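You operate a simulated robot arm through the tools that you are given. There is no shell and no other tool.

Carry out the task below with a simulated robot arm. There is one attempt and no reset: what you move stays moved.

TASK
Oil the trestle's pads, grip the strip, drop the loop lever, brake to DRAG and pay out once.
Fine: push the trestle oil button four times; all four before PAY OUT. The reel stays on; the other controls stay.
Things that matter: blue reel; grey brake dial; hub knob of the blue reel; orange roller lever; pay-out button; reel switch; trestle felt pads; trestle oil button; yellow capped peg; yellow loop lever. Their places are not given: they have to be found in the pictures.

The check looks at the end state, three seconds after you hand in, the way a careful person would. Anything else that was tipped, shoved, dropped, spilled or broken makes it a failure.

THE ROBOT
A 7-joint arm with a two-finger gripper, fixed in place. Base frame: the origin is at the foot of the arm, x ahead of it, y to its left, z up. Readings come in mm, rad, newtons and seconds.
With the tool pointing down near the work surface it reaches from about 300 to 760 mm from the base axis. Its first joint turns from -2.496 to 2.496 rad. Payload 2.45 kg.
The TCP is the grasp point between the finger pads, 26 mm short of the fingertips. In the tool frame z runs along the fingers and y along their closing line. The gripper opens to 96 mm. The gripper's body begins 69 mm behind the TCP.
Orientation is told as [roll, pitch, yaw] about the base's x, y, z axes, in that order, counted from this pose: with the fingers straight down and closing along the base's y, the tool's x points along the base's -x, its y along +y and its z along -z.

THE INTERFACE
- The arm moves only by the tool arm_command. Its arguments are lists of equal length, an entry for each row: "delta_pos": the shift along the tool's x, y, z in mm, a list of three; "dr": the turn, a rotation vector about the tool's x, y, z in rad, a list of three; "hand": the finger opening in mm, from 0 to 96. In form: {"delta_pos": [[tx, ty, tz], ...], "dr": [[ax, ay, az], ...], "hand": [hand, ...]}. A call has 1 to 20 rows; each row shifts and turns the commanded pose from where the row before left it, along the tool's axes as they then stand. Rows are played at 5 a second. More than 50 mm and 0.15 rad between two rows, or a gripper value outside its range, and nothing of the call is played. A pose out of reach is approached as far as the arm can. The call stops where the force on the tool passes 90 N (or 10 N more than at its start, if that is more) or the arm is blocked; 0.2 s more then pass. Each finger halts on what it meets, pressing with about 24 N; the grip force reading is that of the motor and also rises with nothing between the fingers. The clock runs only during rows and for 0.2 s after the last one: add rows that do not move to give the fingers time. The reply holds the time, the measured pose of the TCP, the force on the tool along the base axes, the opening and the grip force, in the units named above and with some noise, with the torque about the TCP (base axes, N m) and any sound that the robot's microphone picked up.
- Cameras (640 x 400 px; columns grow to the right, rows downward): "scene" is fixed at [215.5, 642.4, 1658.2]; the picture's right is [-0.99, -0.11, 0.00], its down [-0.04, 0.32, -0.95] and it looks along [0.11, -0.94, -0.32] (base axes); focal length 366 px, centre (320, 200). "wrist" rides on the gripper at [82, 3, -98] in the tool frame; the picture's right is [-0.04, 1.00, 0.00], its down [-0.73, -0.03, -0.68] and it looks along [-0.68, -0.03, 0.73] (tool axes); focal length 256 px, centre (320, 200).
- camera(camera): a new picture of that camera. No time passes.
- slide_trunk(by): slides the trunk up (or, below 0, down) by that many mm; the arm rides with it, the base frame stays. It gives what a move gives, with no picture.
- pixel_to_xyz(camera, pixels): there is no depth. For up to 12 entries [column, row, z] of the newest picture of that camera ("zoom" is the newest enlarged one), the place [x, y] in the base frame at which the ray of that pixel passes the height z, good to about 2 mm, but the place of the scene camera against the robot may be out by one fixed shift of up to 12 mm in any direction. No time passes.
- inspect(camera, box): a new picture of the part [left, top, right, bottom] of that camera's present view, enlarged. No time passes.
- job_done(): hands the job in; it is judged then, once.

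Leave the gripper open and the arm clear of the work at the hand-in unless told otherwise.

The tools are called after "Emit:" as name(argument=value, ...) on one line, values as JSON. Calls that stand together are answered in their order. arm_command: Moves the arm, as the interface text tells. Its arguments: {"type":"object","properties":{"delta_pos":{"type":"array","items":{"type":"array","items":{"type":"number"}}},"dr":{"type":"array","items":{"type":"array","items":{"type":"number"}}},"hand":{"type":"array","items":{"type":"number"}}},"required":["delta_pos","dr","hand"]} The other tools are called the same way: slide_trunk (by) slides the trunk up or down; camera (camera) takes a picture; pixel_to_xyz (camera, pixels) gives the place at which the rays of pixels pass given heights; inspect (camera, box) takes an enlarged picture of a part of a camera's view; job_done () hands the job in.

At the start:

```text
t: 0.0
tcp_pos: [341.4, -219.2, 1344.1]
tcp_rot: [0.0, 0.001, -0.001]
wrist_force: [-0.6, 0.1, 0.5]
moment: [-0.01, 0.02, 0.02]
opening: 96.2
grip_force: 0.0
trunk travel left (down, up): [-618.0, 22.0]
```

scene: 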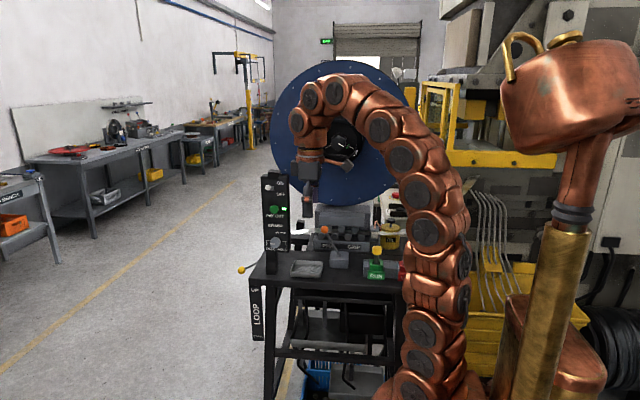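
wrist: 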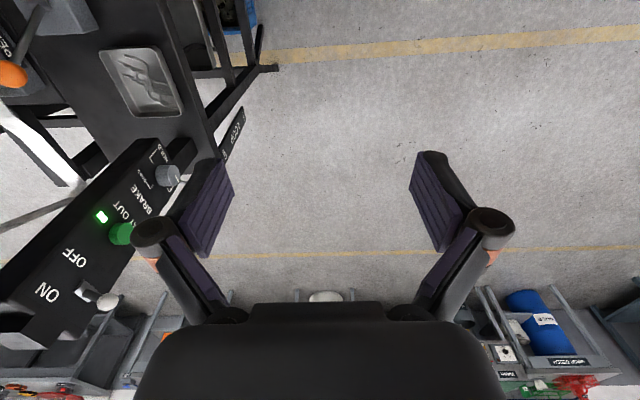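

I see the scene: a control panel (ON/OFF, PAY OUT, BRAKE) near column 275, rows 180-260, a blue reel behind, and a trestle table with items. I'll enlarge these parts.

Emit:
inspect(camera="scene", box=[230, 160, 310, 290])

Emit:
inspect(camera="scene", box=[280, 190, 420, 290])

Emit:
inspect(camera="scene", box=[230, 240, 420, 400])

Emit:
inspect(camera="wrist", box=[0, 0, 280, 360])

```text
3.08 times, centred on (270, 225) of scene
```

zoom: 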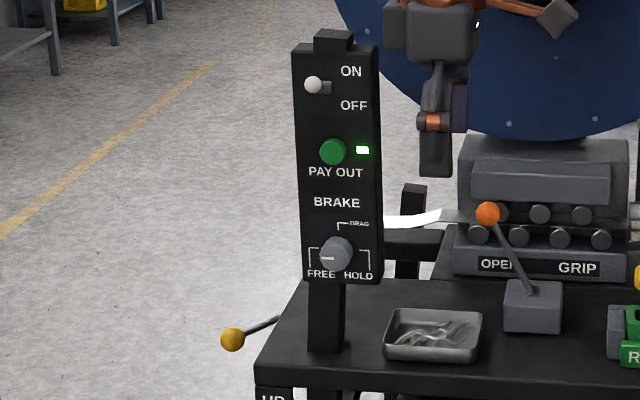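

```text
4.00 times, centred on (350, 240) of scene
```

zoom: 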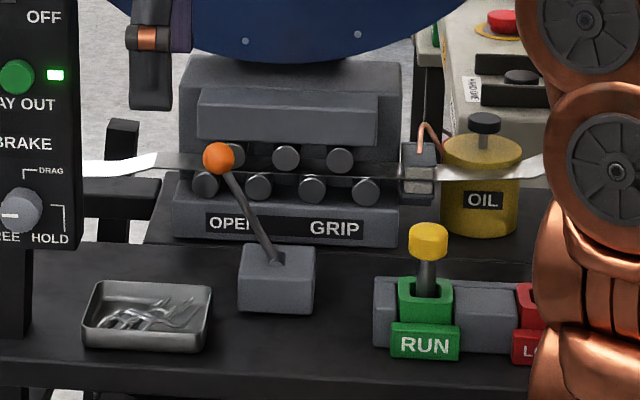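

```text
2.50 times, centred on (325, 320) of scene
```

zoom: 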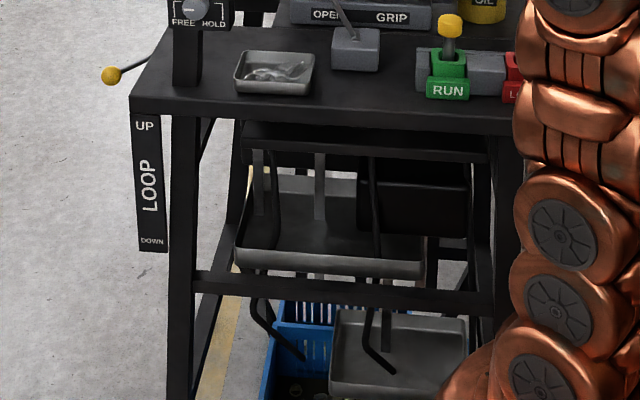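

```text
1.11 times, centred on (140, 180) of wrist
```

zoom: 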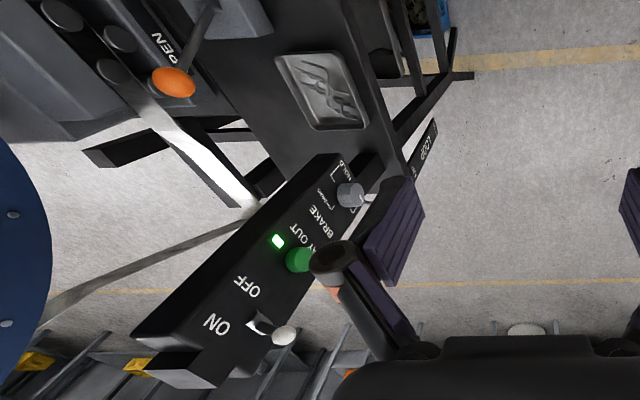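

Rough triangulation puts PAY OUT near (501,-480,1235), the brake dial near (500,-475,1115) and the orange knob near (343,-597,1115). The panel faces +y. I'll turn the tool by -90° yaw so the wrist camera looks toward -y, at the trestle.

Emit:
arm_command(delta_pos=[[0, 0, 0], [0, 0, 0], [0, 0, 0], [0, 0, 0], [0, 0, 0], [0, 0, 0], [0, 0, 0], [0, 0, 0], [0, 0, 0], [0, 0, 0], [0, 0, 0]], dr=[[0, 0, 0.145], [0, 0, 0.145], [0, 0, 0.145], [0, 0, 0.145], [0, 0, 0.145], [0, 0, 0.145], [0, 0, 0.145], [0, 0, 0.145], [0, 0, 0.145], [0, 0, 0.145], [0, 0, 0.1208]], hand=[96, 96, 96, 96, 96, 96, 96, 96, 96, 96, 96])

Emit:
camera(camera="wrist")

Emit:
camera(camera="scene")

```text
t: 2.4
tcp_pos: [342.3, -218.9, 1344.5]
tcp_rot: [0.002, 0.001, -1.573]
wrist_force: [0.2, -0.3, -0.4]
moment: [-0.05, 0.01, 0.0]
opening: 96.1
grip_force: 0.2
trunk travel left (down, up): [-618.0, 22.0]
```

```text
taken
```

wrist: 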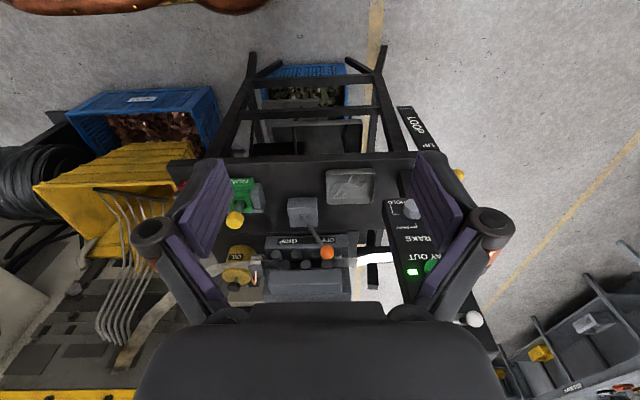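

```text
taken
```

scene: 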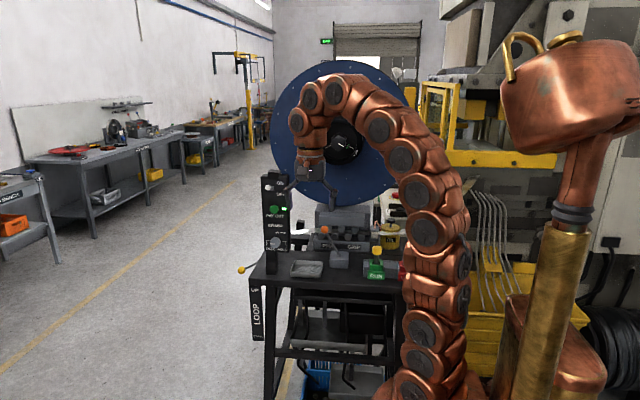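

The upside-down wrist view now shows the whole trestle between the fingers. I'll enlarge it for precise pixel positions.

Emit:
inspect(camera="wrist", box=[160, 140, 320, 300])

Emit:
inspect(camera="wrist", box=[280, 160, 400, 300])

Emit:
inspect(camera="wrist", box=[370, 100, 510, 350])

Emit:
inspect(camera="scene", box=[225, 160, 425, 290])

```text
2.50 times, centred on (240, 220) of wrist
```

zoom: 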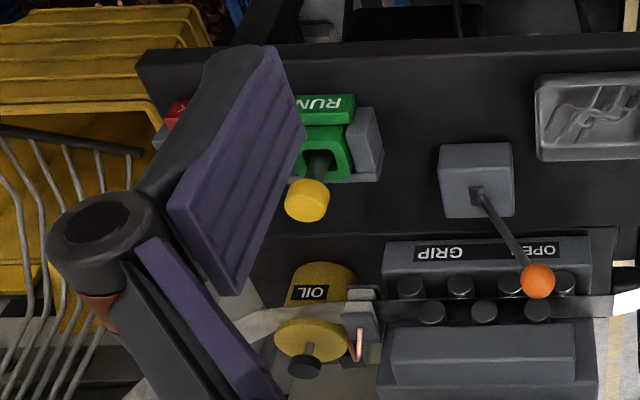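

```text
2.86 times, centred on (340, 230) of wrist
```

zoom: 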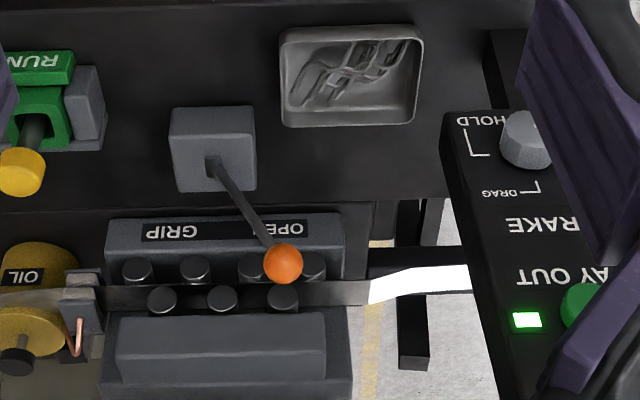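

```text
1.60 times, centred on (440, 225) of wrist
```

zoom: 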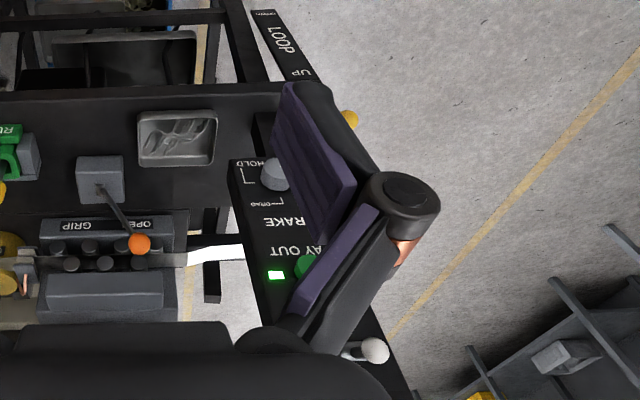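

```text
3.08 times, centred on (325, 225) of scene
```

zoom: 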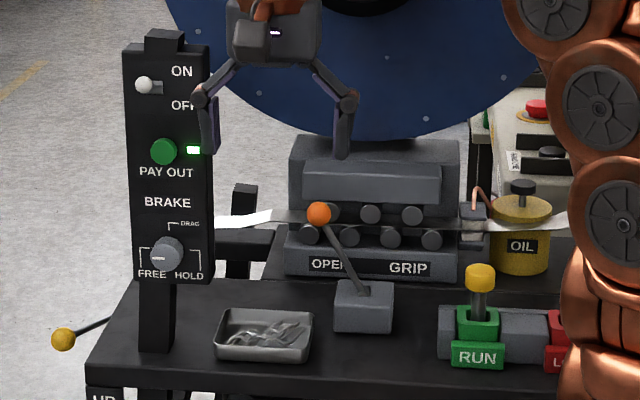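

Cross-checked estimates:
- Oil button top about (93,-750,1106)
- Orange knob about (341,-583,1126), with its pivot near (287,-560,1043)
- Loop knob about (631,-486,998)

Next I'll zoom the scene camera on the loop lever, the dial and the oil button.

Emit:
inspect(camera="scene", box=[228, 250, 292, 345])

Emit:
inspect(camera="scene", box=[262, 225, 292, 255])

Emit:
inspect(camera="scene", box=[365, 205, 409, 265])

Emit:
inspect(camera="scene", box=[312, 120, 372, 250])

```text
4.21 times, centred on (260, 298) of scene
```

zoom: 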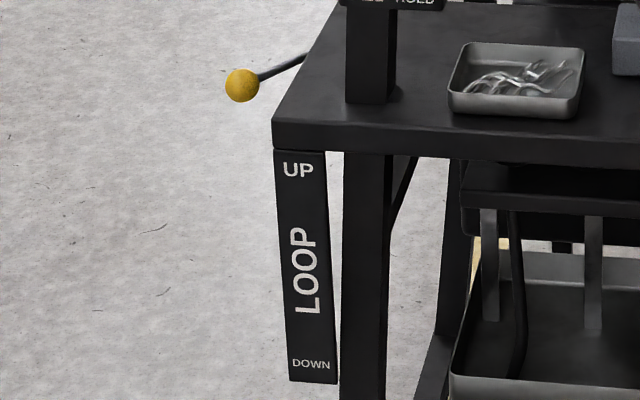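

```text
13.33 times, centred on (277, 240) of scene
```

zoom: 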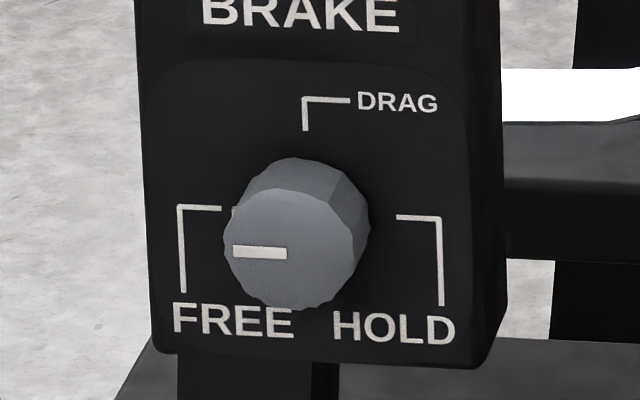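

```text
6.67 times, centred on (387, 235) of scene
```

zoom: 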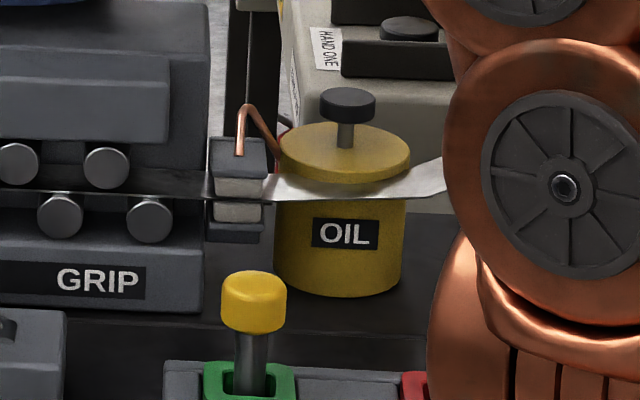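

```text
3.08 times, centred on (342, 185) of scene
```

zoom: 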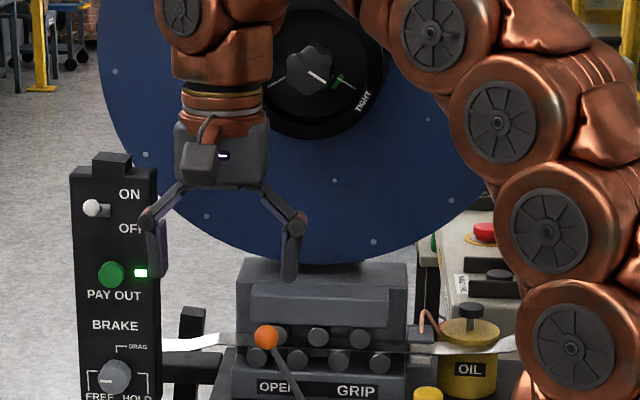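

The dial's white mark points left to FREE, and DRAG is straight up. The loop knob sits at the front left of the table. The oil plunger is the dark cap on the OIL can. I'll move the open gripper high above the table toward (93,-600,1344) and look again.

Emit:
arm_command(delta_pos=[[-38.1, -24.9, 0], [-38.1, -24.9, 0], [-38.1, -24.9, 0], [-38.1, -24.9, 0], [-38.1, -24.9, 0], [-38.1, -24.9, 0], [-38.1, -24.9, 0], [-38.1, -24.9, 0], [-38.1, -24.9, 0], [-38.1, -24.9, 0], [0, 0, 0]], dr=[[0, 0, 0], [0, 0, 0], [0, 0, 0], [0, 0, 0], [0, 0, 0], [0, 0, 0], [0, 0, 0], [0, 0, 0], [0, 0, 0], [0, 0, 0], [0, 0, 0]], hand=[96, 96, 96, 96, 96, 96, 96, 96, 96, 96, 96])

Emit:
camera(camera="wrist")

Emit:
camera(camera="scene")

```text
t: 4.8
tcp_pos: [125.5, -550.4, 1251.8]
tcp_rot: [0.003, -0.001, -1.569]
wrist_force: [-0.5, -0.1, 0.2]
moment: [0.02, -0.03, 0.0]
opening: 96.0
grip_force: 0.1
out of reach, approached as far as the arm can: row 2, 4, 6, 7, 8, 10
trunk travel left (down, up): [-618.0, 22.0]
```

```text
taken
```

wrist: 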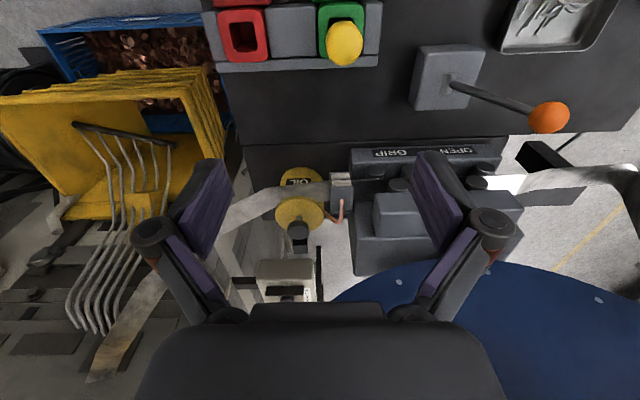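

```text
taken
```

scene: 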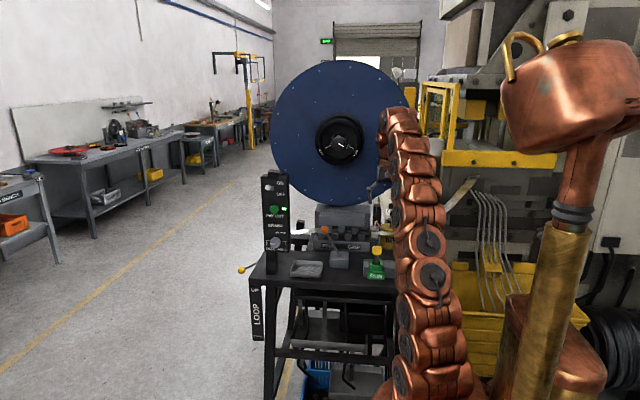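

The arm ran out of reach at that height and dipped to z=1252, so I'll use short, checked moves from here. The oil cap is at about (298,233) in the wrist view. I'll zoom in for exact pixels.

Emit:
inspect(camera="wrist", box=[250, 150, 370, 310])

Emit:
inspect(camera="wrist", box=[380, 0, 620, 280])

Emit:
inspect(camera="scene", box=[340, 170, 440, 270])

Emit:
pixel_to_xyz(camera="wrist", pixels=[[298, 233, 1106], [298, 233, 1090], [548, 117, 1126], [300, 215, 1060]])

```text
2.50 times, centred on (310, 230) of wrist
```

zoom: 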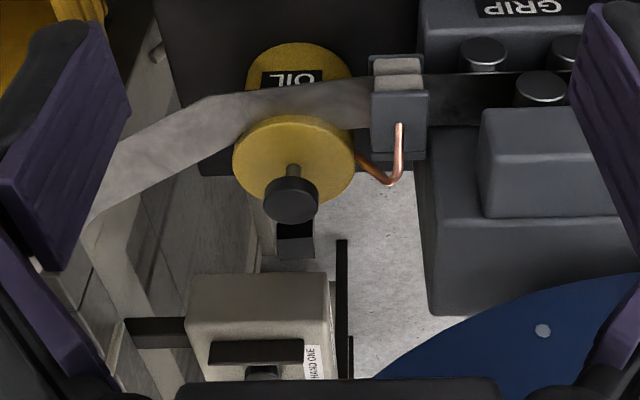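

```text
1.43 times, centred on (500, 140) of wrist
```

zoom: 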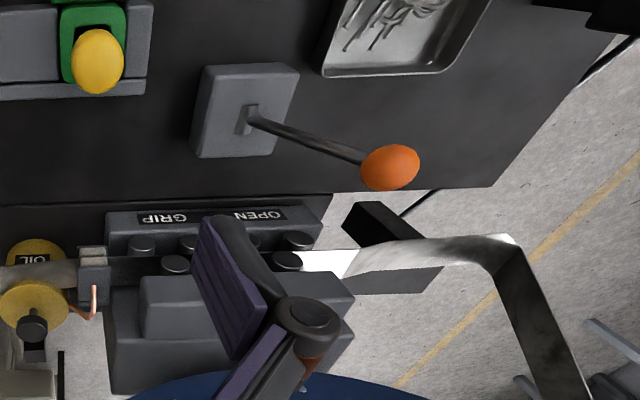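

```text
4.00 times, centred on (390, 220) of scene
```

zoom: 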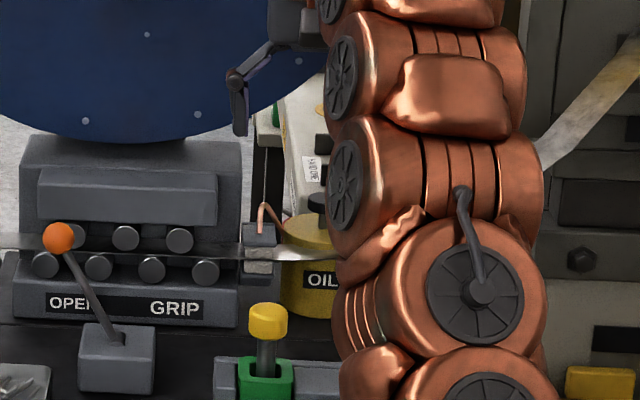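

```text
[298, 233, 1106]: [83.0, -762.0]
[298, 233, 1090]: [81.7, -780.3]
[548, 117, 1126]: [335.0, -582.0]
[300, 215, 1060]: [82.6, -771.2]
```

The cap's top centre is at wrist (298.4, 232). The roller housing is at x > 175, clear of the approach. I'll close the fingers and move in small steps toward (88,-650,1225), then re-measure.

Emit:
arm_command(delta_pos=[[-25, -9, 6], [-25, -9, 7], [-25, -9, 7], [-25, -9, 7], [0, 0, 0], [0, 0, 0]], dr=[[0, 0, 0], [0, 0, 0], [0, 0, 0], [0, 0, 0], [0, 0, 0], [0, 0, 0]], hand=[70, 40, 10, 0, 0, 0])

Emit:
camera(camera="wrist")

```text
t: 6.2
tcp_pos: [106.0, -600.2, 1218.1]
tcp_rot: [0.001, -0.002, -1.571]
wrist_force: [0.3, 0.1, 0.8]
moment: [-0.02, 0.04, -0.01]
opening: 0.0
grip_force: 20.7
out of reach, approached as far as the arm can: row 1, 2, 3, 4
trunk travel left (down, up): [-618.0, 22.0]
```

```text
taken
```

wrist: 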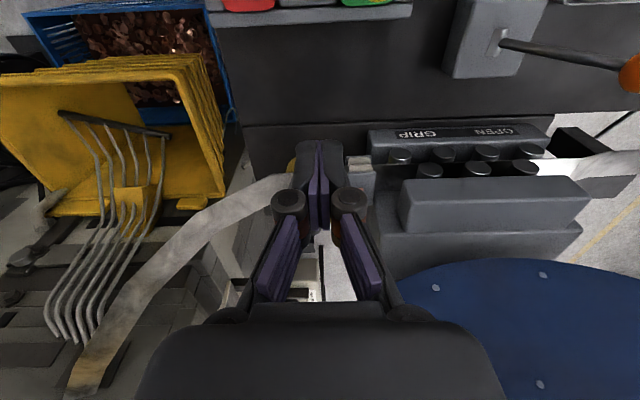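

Tool-down reach runs out here: about 610 mm radius at z=1218. I'll raise the trunk by its remaining 22 mm, then tilt the tool outward by 0.6 rad about tool y, so the fingertips reach further while the wrist stays closer in.

Emit:
slide_trunk(by=22)

Emit:
arm_command(delta_pos=[[0, 0, 0], [0, 0, 0], [0, 0, 0], [0, 0, 0], [0, 0, 0]], dr=[[0, -0.15, 0], [0, -0.15, 0], [0, -0.15, 0], [0, -0.15, 0], [0, 0, 0]], hand=[0, 0, 0, 0, 0])

Emit:
camera(camera="wrist")

```text
t: 6.9
tcp_pos: [106.6, -601.2, 1240.3]
tcp_rot: [0.002, 0.0, -1.57]
wrist_force: [0.1, 0.0, 0.0]
moment: [-0.03, -0.02, 0.01]
opening: 0.0
grip_force: 24.1
trunk travel left (down, up): [-640.0, 0.0]
```

```text
t: 8.1
tcp_pos: [105.6, -600.7, 1239.2]
tcp_rot: [0.001, -0.602, -1.572]
wrist_force: [-0.5, 0.3, -0.1]
moment: [-0.01, 0.0, 0.01]
opening: 0.4
grip_force: 24.3
trunk travel left (down, up): [-640.0, 0.0]
```

```text
taken
```

wrist: 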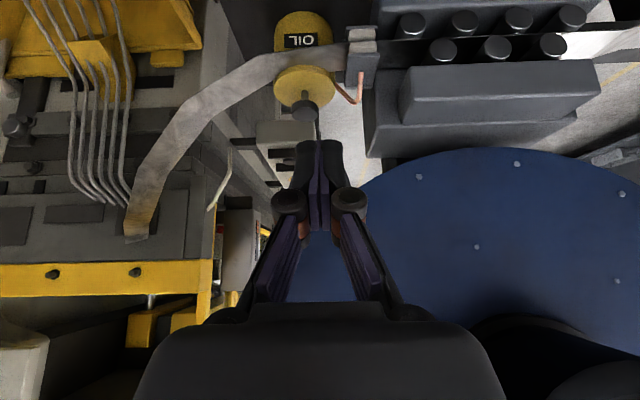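

Now the oil cap is visible at about (305,112), just above the fingertips in the picture. I'll zoom in and take the rays.

Emit:
inspect(camera="wrist", box=[260, 0, 400, 180])

Emit:
pixel_to_xyz(camera="wrist", pixels=[[305, 112, 1110], [305, 112, 1100], [305, 112, 1090], [305, 112, 1080]])

```text
2.22 times, centred on (330, 90) of wrist
```

zoom: 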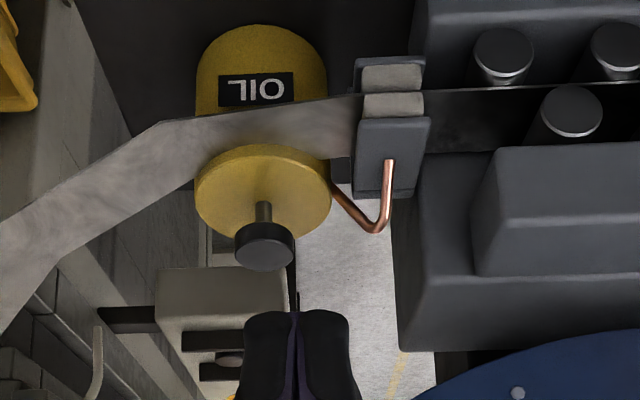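

```text
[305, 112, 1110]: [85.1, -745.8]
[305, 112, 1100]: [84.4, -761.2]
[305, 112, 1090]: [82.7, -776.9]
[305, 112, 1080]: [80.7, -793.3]
```

I place the cap top at about (82,-780,1089). The reel's front face is near y=-785, so the tilted approach from +y also keeps the gripper body clear of it. Next is a diagonal move to a hover at TCP (82,-775,1165).

Emit:
arm_command(delta_pos=[[-20.3, -4.7, 31.9], [-20.3, -4.7, 31.9], [-20.3, -4.7, 31.9], [-20.3, -4.7, 31.9], [0, 0, 0]], dr=[[0, 0, 0], [0, 0, 0], [0, 0, 0], [0, 0, 0], [0, 0, 0]], hand=[0, 0, 0, 0, 0])

Emit:
camera(camera="wrist")

Emit:
camera(camera="scene")

```text
t: 9.3
tcp_pos: [85.0, -738.9, 1180.7]
tcp_rot: [0.001, -0.598, -1.57]
wrist_force: [0.2, -0.4, -0.4]
moment: [0.02, 0.01, -0.03]
opening: 0.2
grip_force: 23.7
trunk travel left (down, up): [-640.0, 0.0]
```

```text
taken
```

wrist: 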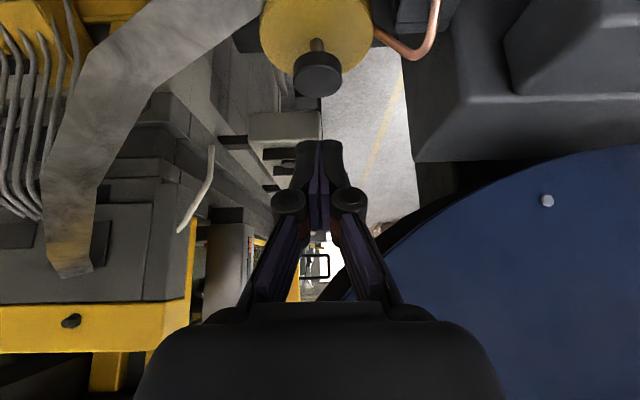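

```text
taken
```

scene: 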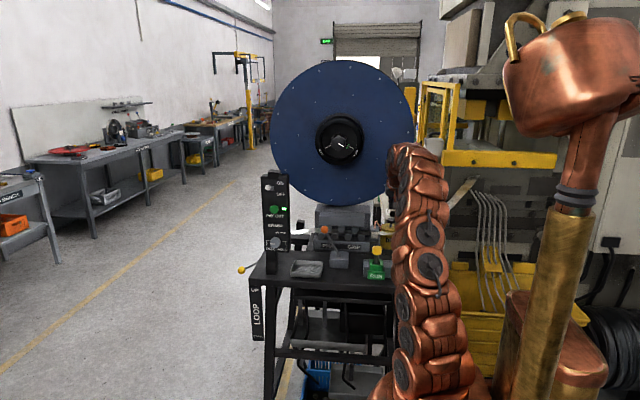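

All reached. The cap is now large at about (318,75). I'll zoom and take precise rays, plus the reel bolt at (547,200).

Emit:
inspect(camera="wrist", box=[260, 0, 400, 160])

Emit:
pixel_to_xyz(camera="wrist", pixels=[[318, 80, 1110], [318, 80, 1100], [318, 80, 1090], [318, 80, 1080], [547, 200, 1185], [547, 200, 1180], [320, 150, 1159]])

```text
2.50 times, centred on (330, 80) of wrist
```

zoom: 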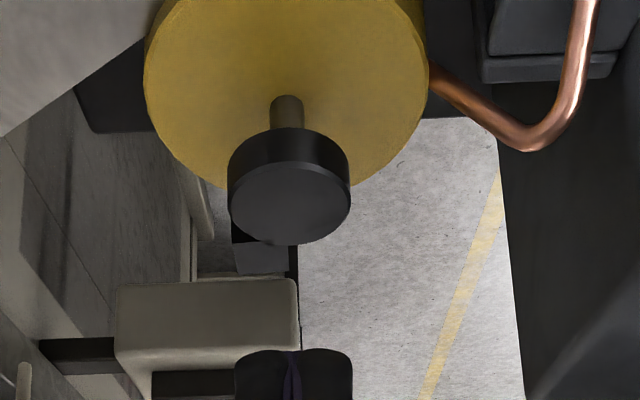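

```text
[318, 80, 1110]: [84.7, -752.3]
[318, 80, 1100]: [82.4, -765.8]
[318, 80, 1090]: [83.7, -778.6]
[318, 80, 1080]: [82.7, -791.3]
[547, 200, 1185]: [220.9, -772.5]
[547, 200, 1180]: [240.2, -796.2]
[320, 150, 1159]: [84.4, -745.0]
```

The rays and the size ratio put the cap top at about (83,-779,1089). I'll go to TCP (82.5,-775,1135), leaving the lower fingertip edge roughly 15-20 mm above the cap, and check with the picture.

Emit:
arm_command(delta_pos=[[-1.9, -1.2, 29], [-1.9, -1.2, 29], [0, 0, 0]], dr=[[0, 0, 0], [0, 0, 0], [0, 0, 0]], hand=[0, 0, 0])

Emit:
camera(camera="wrist")

Emit:
inspect(camera="scene", box=[340, 170, 440, 270])

```text
t: 10.1
tcp_pos: [84.5, -776.4, 1135.2]
tcp_rot: [0.002, -0.6, -1.569]
wrist_force: [0.1, -0.3, -0.1]
moment: [0.01, 0.02, 0.0]
opening: 0.0
grip_force: 23.7
trunk travel left (down, up): [-640.0, 0.0]
```

```text
taken
```

wrist: 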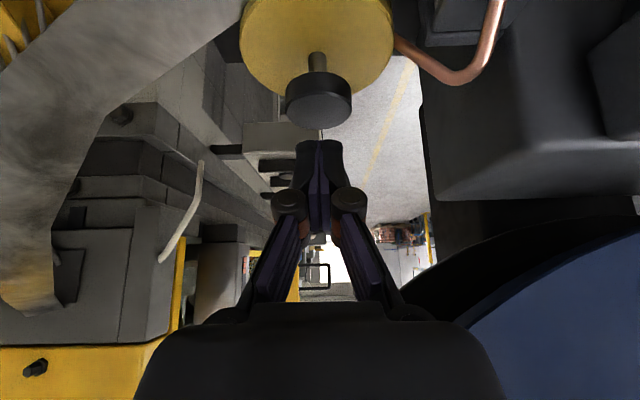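

```text
4.00 times, centred on (390, 220) of scene
```

zoom: 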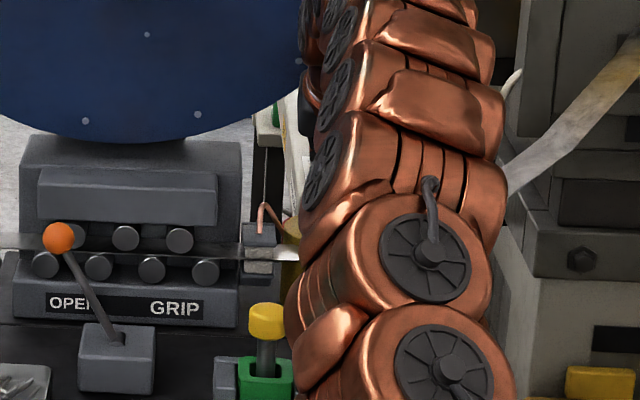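

Cap top centre is now at about (319,107), with the fingertips at (320,142) just behind it in the picture. I'll take one more ray to compare.

Emit:
inspect(camera="wrist", box=[270, 30, 370, 160])

Emit:
pixel_to_xyz(camera="wrist", pixels=[[319, 107, 1110], [319, 107, 1100], [319, 107, 1095], [319, 107, 1090], [319, 107, 1085], [319, 107, 1080]])

```text
3.08 times, centred on (320, 95) of wrist
```

zoom: 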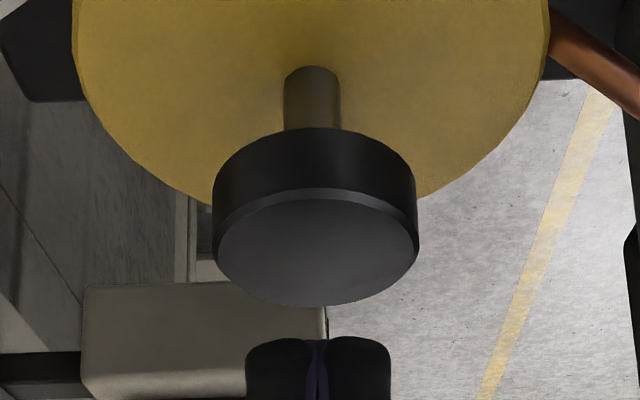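

```text
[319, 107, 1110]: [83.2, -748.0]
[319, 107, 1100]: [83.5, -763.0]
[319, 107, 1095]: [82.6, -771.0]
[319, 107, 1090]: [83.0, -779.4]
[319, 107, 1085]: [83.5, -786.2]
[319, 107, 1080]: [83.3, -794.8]
```

The estimate is stable at about (83,-777,1093). The lower fingertip edge is over the cap. I'll go straight down in base z: 4 mm rows, 12 mm total.

Emit:
arm_command(delta_pos=[[2.26, -1, 3.3], [2.26, 0, 3.3], [2.26, 0, 3.3], [0, 0, 0]], dr=[[0, 0, 0], [0, 0, 0], [0, 0, 0], [0, 0, 0]], hand=[0, 0, 0, 0])

Emit:
inspect(camera="wrist", box=[270, 30, 370, 160])

```text
t: 11.1
tcp_pos: [83.4, -775.8, 1124.4]
tcp_rot: [0.002, -0.6, -1.57]
wrist_force: [0.6, -1.7, 1.2]
moment: [-0.01, 0.01, 0.01]
opening: 6.1
grip_force: 28.3
trunk travel left (down, up): [-640.0, 0.0]
```

```text
3.08 times, centred on (320, 95) of wrist
```

zoom: 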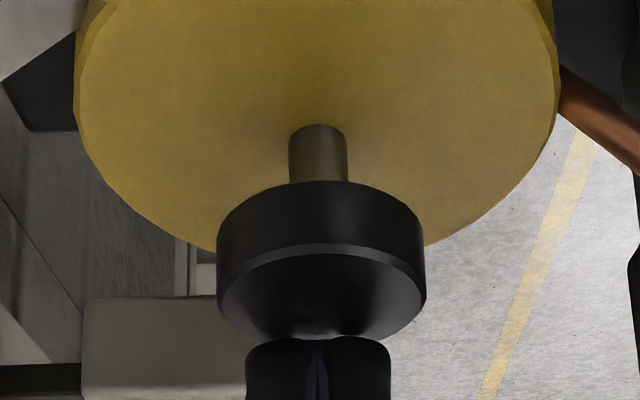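

There's light contact: force about 2 N, and the fingers got nudged to 6 mm. In the picture the fingertips sit at the far edge of the cap, so the cap centre is nearer in y than I thought. I'll check the ray, then back up a little and shift toward +y.

Emit:
pixel_to_xyz(camera="wrist", pixels=[[320, 126.5, 1105], [320, 126.5, 1100], [320, 126.5, 1095], [320, 126.5, 1090], [320, 140, 1095], [320, 140, 1100], [287, 122, 1095], [353, 122, 1095]])

Emit:
arm_command(delta_pos=[[-3.4, 0, -4.9], [9.9, 0, -6.8], [0, 0, 0]], dr=[[0, 0, 0], [0, 0, 0], [0, 0, 0]], hand=[0, 0, 0])

Emit:
inspect(camera="wrist", box=[270, 30, 370, 160])

```text
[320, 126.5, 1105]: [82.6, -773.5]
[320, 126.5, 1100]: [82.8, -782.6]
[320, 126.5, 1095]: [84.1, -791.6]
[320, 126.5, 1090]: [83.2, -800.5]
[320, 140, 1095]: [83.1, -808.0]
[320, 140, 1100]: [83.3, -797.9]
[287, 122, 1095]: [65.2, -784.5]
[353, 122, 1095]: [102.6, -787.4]
```

```text
t: 11.9
tcp_pos: [83.7, -763.4, 1129.6]
tcp_rot: [0.0, -0.601, -1.571]
wrist_force: [0.3, -0.2, 0.2]
moment: [0.0, -0.04, 0.0]
opening: 0.2
grip_force: 28.6
trunk travel left (down, up): [-640.0, 0.0]
```

```text
3.08 times, centred on (320, 95) of wrist
```

zoom: 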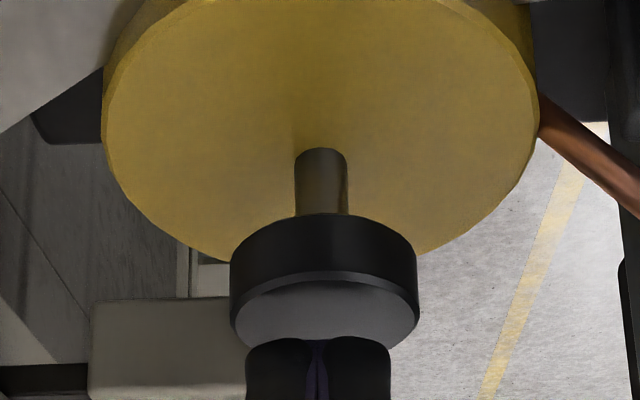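

The cap had dipped about 2.5 mm under the light touch and has come back; its real top is about (83,-769,1099). The finger edge is now about 2 mm above the cap centre. Before pressing for real, I'll look at the felt pads to see whether that touch counted.

Emit:
inspect(camera="scene", box=[355, 210, 405, 255])

Emit:
inspect(camera="wrist", box=[320, -60, 480, 60])

```text
8.89 times, centred on (380, 232) of scene
```

zoom: 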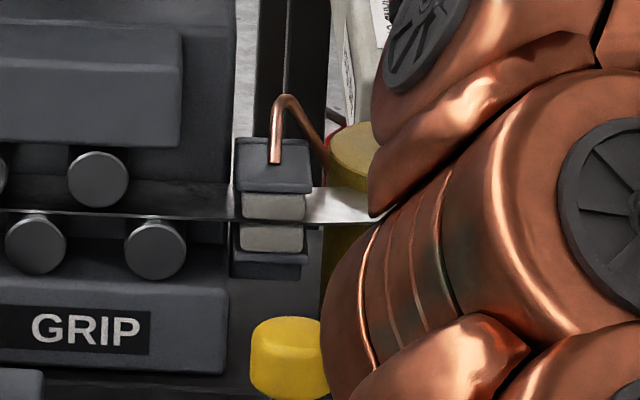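

```text
refused: -60 is not a number from 0 to 400
```

The felt pads look light and dry, so nothing has counted yet. Now I'll press straight down in 3 mm rows, watching force and sound.

Emit:
arm_command(delta_pos=[[1.7, 0, 2.47], [1.7, 0, 2.47], [0, 0, 0]], dr=[[0, 0, 0], [0, 0, 0], [0, 0, 0]], hand=[0, 0, 0])

Emit:
inspect(camera="wrist", box=[270, 30, 370, 160])

Emit:
inspect(camera="scene", box=[355, 210, 405, 255])

```text
t: 12.7
tcp_pos: [84.2, -763.6, 1124.2]
tcp_rot: [0.001, -0.6, -1.572]
wrist_force: [-0.6, 0.3, 1.7]
moment: [-0.03, 0.04, -0.01]
opening: 5.9
grip_force: 28.7
trunk travel left (down, up): [-640.0, 0.0]
```

```text
3.08 times, centred on (320, 95) of wrist
```

zoom: 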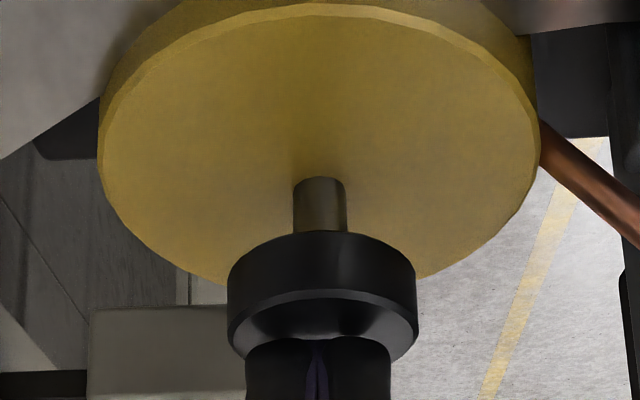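

```text
8.89 times, centred on (380, 232) of scene
```

zoom: 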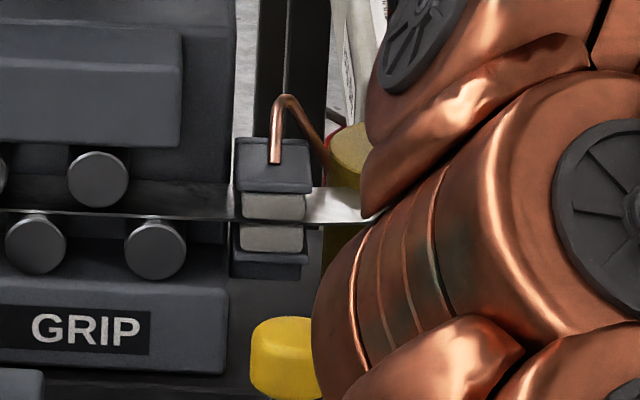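

The stem is shorter: the cap has moved about 3 mm at only 1.7 N, with no sound yet. I'll continue down another 6 mm.

Emit:
arm_command(delta_pos=[[1.7, 0, 2.47], [1.7, 0, 2.47], [0, 0, 0]], dr=[[0, 0, 0], [0, 0, 0], [0, 0, 0]], hand=[0, 0, 0])

Emit:
inspect(camera="wrist", box=[270, 30, 370, 160])

Emit:
inspect(camera="scene", box=[355, 210, 405, 255])

```text
t: 13.5
tcp_pos: [84.5, -764.2, 1117.3]
tcp_rot: [0.004, -0.6, -1.571]
wrist_force: [1.6, 1.1, 4.8]
moment: [0.0, -0.01, -0.01]
opening: 6.1
grip_force: 28.8
trunk travel left (down, up): [-640.0, 0.0]
heard: click
```

```text
3.08 times, centred on (320, 95) of wrist
```

zoom: 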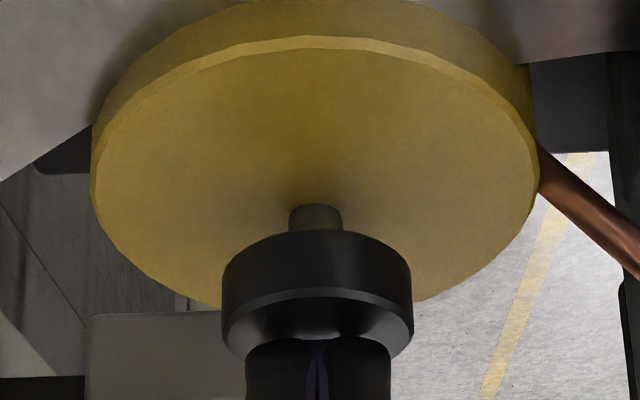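

```text
8.89 times, centred on (380, 232) of scene
```

zoom: 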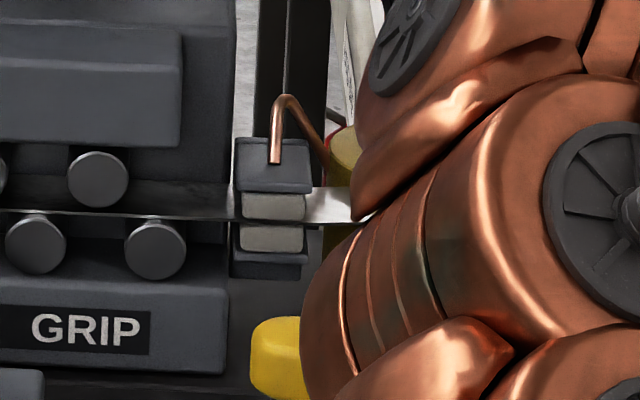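

A click: push one. I'll release by raising 14 mm, then push a second time in a separate call.

Emit:
arm_command(delta_pos=[[-4, 0, -5.8], [-4, 0, -5.8], [0, 0, 0], [0, 0, 0]], dr=[[0, 0, 0], [0, 0, 0], [0, 0, 0], [0, 0, 0]], hand=[0, 0, 0, 0])

Emit:
inspect(camera="wrist", box=[270, 30, 370, 160])

Emit:
inspect(camera="scene", box=[355, 210, 405, 255])

```text
t: 14.5
tcp_pos: [83.9, -764.4, 1129.6]
tcp_rot: [0.002, -0.601, -1.569]
wrist_force: [-0.2, 0.9, 0.6]
moment: [0.0, 0.01, 0.02]
opening: 0.2
grip_force: 28.8
trunk travel left (down, up): [-640.0, 0.0]
```

```text
3.08 times, centred on (320, 95) of wrist
```

zoom: 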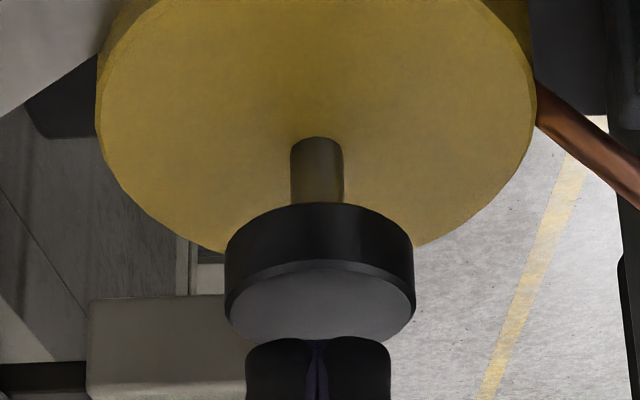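

```text
8.89 times, centred on (380, 232) of scene
```

zoom: 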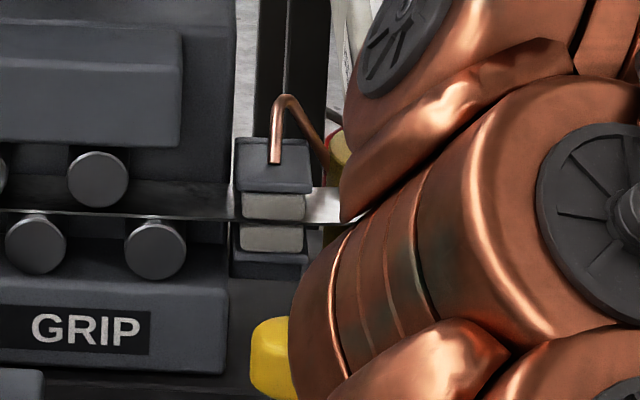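

The cap is back up and the touch is released. The elbow seems to drift left with each call, so I'll check the full scene.

Emit:
camera(camera="scene")

Emit:
inspect(camera="scene", box=[340, 120, 500, 320])

Emit:
camera(camera="wrist")

```text
taken
```

scene: 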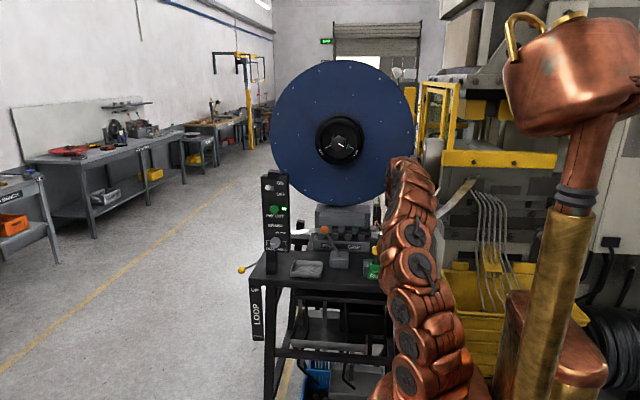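

```text
2.00 times, centred on (420, 220) of scene
```

zoom: 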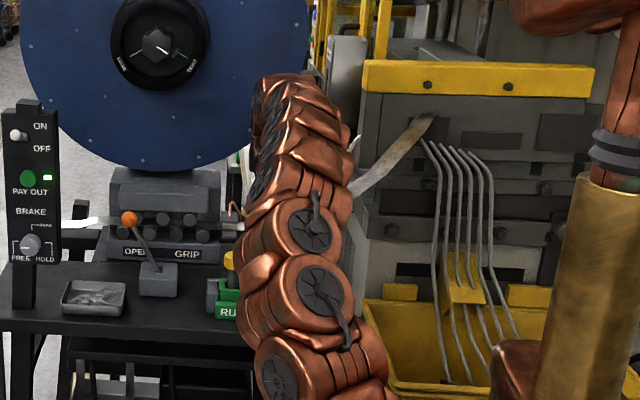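

```text
taken
```

wrist: 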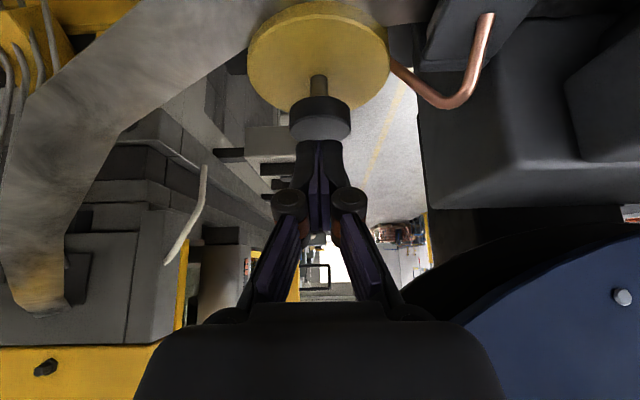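

The elbow is well in front of the table, near y≈-100 to -350 by apparent width, so it's clear of the peg. Now the second push: 13 mm down.

Emit:
arm_command(delta_pos=[[3.7, 0, 5.4], [3.7, 0, 5.4], [0, 0, 0]], dr=[[0, 0, 0], [0, 0, 0], [0, 0, 0]], hand=[0, 0, 0])

Emit:
inspect(camera="wrist", box=[270, 30, 370, 160])

```text
t: 15.3
tcp_pos: [84.6, -763.3, 1117.0]
tcp_rot: [0.002, -0.601, -1.571]
wrist_force: [-0.4, -2.2, 4.6]
moment: [-0.05, -0.01, 0.0]
opening: 6.3
grip_force: 28.5
trunk travel left (down, up): [-640.0, 0.0]
heard: click
```

```text
3.08 times, centred on (320, 95) of wrist
```

zoom: 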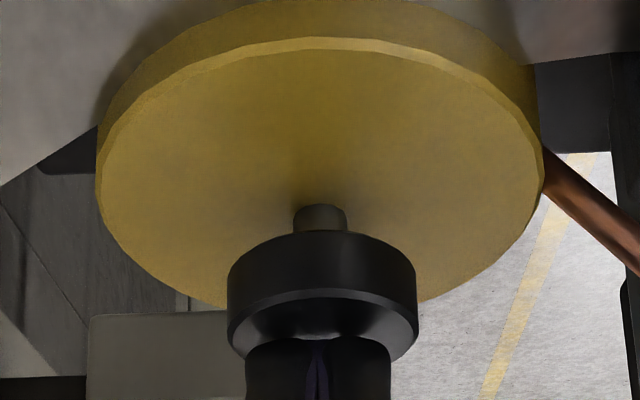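

Second click. I'll release with 13 mm up.

Emit:
arm_command(delta_pos=[[-3.9, 0, -5.6], [-3.9, 0, -5.6], [0, 0, 0], [0, 0, 0]], dr=[[0, 0, 0], [0, 0, 0], [0, 0, 0], [0, 0, 0]], hand=[0, 0, 0, 0])

Emit:
inspect(camera="wrist", box=[270, 30, 370, 160])

```text
t: 16.3
tcp_pos: [83.2, -764.2, 1131.2]
tcp_rot: [0.003, -0.601, -1.571]
wrist_force: [0.2, -0.3, 0.0]
moment: [-0.01, 0.01, -0.01]
opening: 0.0
grip_force: 28.7
trunk travel left (down, up): [-640.0, 0.0]
```

```text
3.08 times, centred on (320, 95) of wrist
```

zoom: 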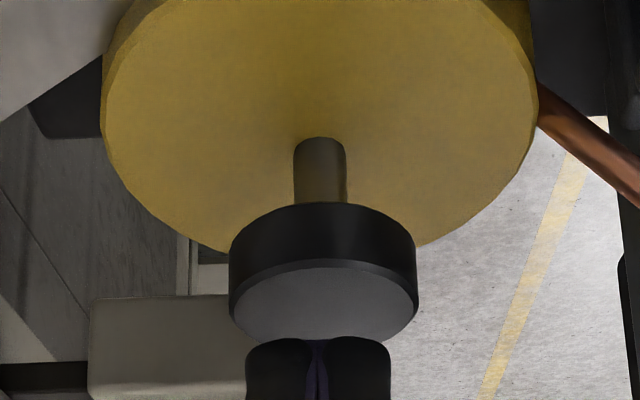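

The cap is fully up again. Third push.

Emit:
arm_command(delta_pos=[[4, 0, 5.8], [4, 0, 5.8], [0, 0, 0]], dr=[[0, 0, 0], [0, 0, 0], [0, 0, 0]], hand=[0, 0, 0])

```text
t: 17.1
tcp_pos: [82.5, -764.2, 1117.8]
tcp_rot: [0.0, -0.603, -1.572]
wrist_force: [-0.1, -0.8, 3.5]
moment: [-0.04, 0.0, 0.01]
opening: 6.1
grip_force: 27.9
trunk travel left (down, up): [-640.0, 0.0]
heard: click
```

Third click. I'll release.

Emit:
arm_command(delta_pos=[[-3.9, 0, -5.6], [-3.9, 0, -5.6], [0, 0, 0], [0, 0, 0]], dr=[[0, 0, 0], [0, 0, 0], [0, 0, 0], [0, 0, 0]], hand=[0, 0, 0, 0])

Emit:
inspect(camera="wrist", box=[270, 30, 370, 160])

Emit:
inspect(camera="scene", box=[355, 210, 405, 255])

```text
t: 18.1
tcp_pos: [83.6, -764.9, 1131.1]
tcp_rot: [0.003, -0.6, -1.57]
wrist_force: [-0.2, -1.3, 0.5]
moment: [0.03, -0.01, -0.02]
opening: 0.2
grip_force: 28.5
trunk travel left (down, up): [-640.0, 0.0]
```

```text
3.08 times, centred on (320, 95) of wrist
```

zoom: 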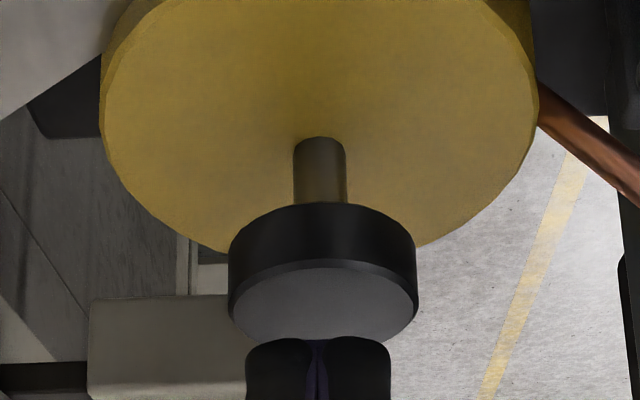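

```text
8.89 times, centred on (380, 232) of scene
```

zoom: 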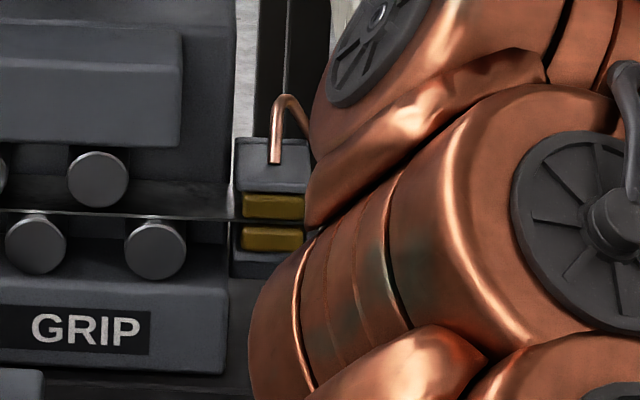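

The cap is up and the pads have turned amber after three clicks. The first light touch gave no click, so three pushes have counted. Now the fourth and last push.

Emit:
arm_command(delta_pos=[[4, 0, 5.8], [4, 0, 5.8], [0, 0, 0]], dr=[[0, 0, 0], [0, 0, 0], [0, 0, 0]], hand=[0, 0, 0])

Emit:
inspect(camera="scene", box=[355, 210, 405, 255])

```text
t: 18.9
tcp_pos: [84.1, -765.7, 1117.4]
tcp_rot: [0.001, -0.601, -1.57]
wrist_force: [-0.6, -0.9, 3.3]
moment: [-0.04, 0.04, 0.01]
opening: 5.8
grip_force: 28.1
trunk travel left (down, up): [-640.0, 0.0]
heard: click
```

```text
8.89 times, centred on (380, 232) of scene
```

zoom: 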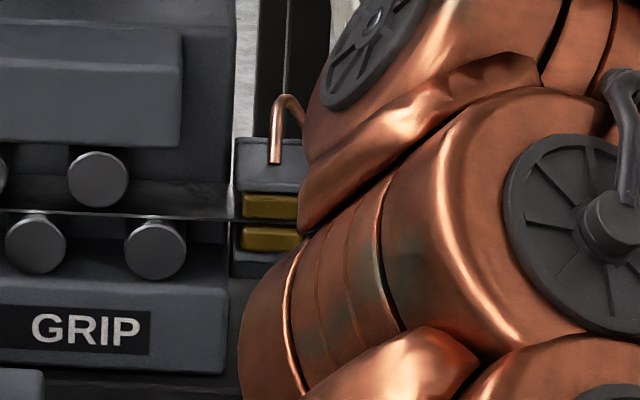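

Four clicks, so oiling is done. I'll retreat the way I came, then move over to the front of the orange lever at about (380,-450,1225) for a look.

Emit:
arm_command(delta_pos=[[-11.3, 0, -16.5], [15.6, 4.4, -35.5], [15.6, 4.4, -35.5], [15.6, 4.4, -35.5], [15.6, 4.4, -35.5], [15.6, 4.4, -35.5], [18.9, 39.1, -10.6], [18.9, 39.1, -10.6], [18.9, 39.1, -10.6], [18.9, 39.1, -10.6], [18.9, 39.1, -10.6], [18.9, 39.1, -10.6], [18.9, 39.1, -10.6], [0, 0, 0]], dr=[[0, 0, 0], [0, 0, 0], [0, 0, 0], [0, 0, 0], [0, 0, 0], [0, 0, 0], [0, 0, 0], [0, 0, 0], [0, 0, 0], [0, 0, 0], [0, 0, 0], [0, 0, 0], [0, 0, 0], [0, 0, 0]], hand=[0, 0, 0, 0, 0, 0, 0, 0, 0, 0, 0, 0, 0, 0])

Emit:
camera(camera="wrist")

Emit:
camera(camera="scene")

```text
t: 21.9
tcp_pos: [380.0, -448.1, 1223.5]
tcp_rot: [0.002, -0.6, -1.57]
wrist_force: [0.2, 0.4, 0.2]
moment: [-0.05, 0.02, 0.0]
opening: 0.0
grip_force: 28.6
trunk travel left (down, up): [-640.0, 0.0]
```

```text
taken
```

wrist: 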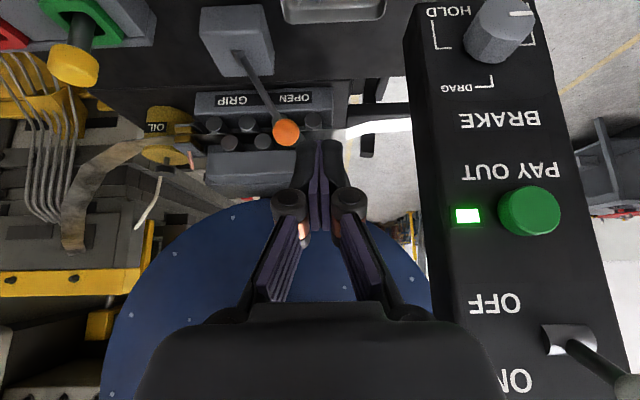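

```text
taken
```

scene: 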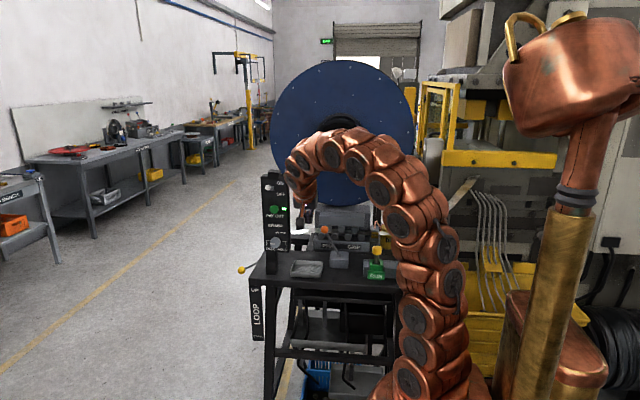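

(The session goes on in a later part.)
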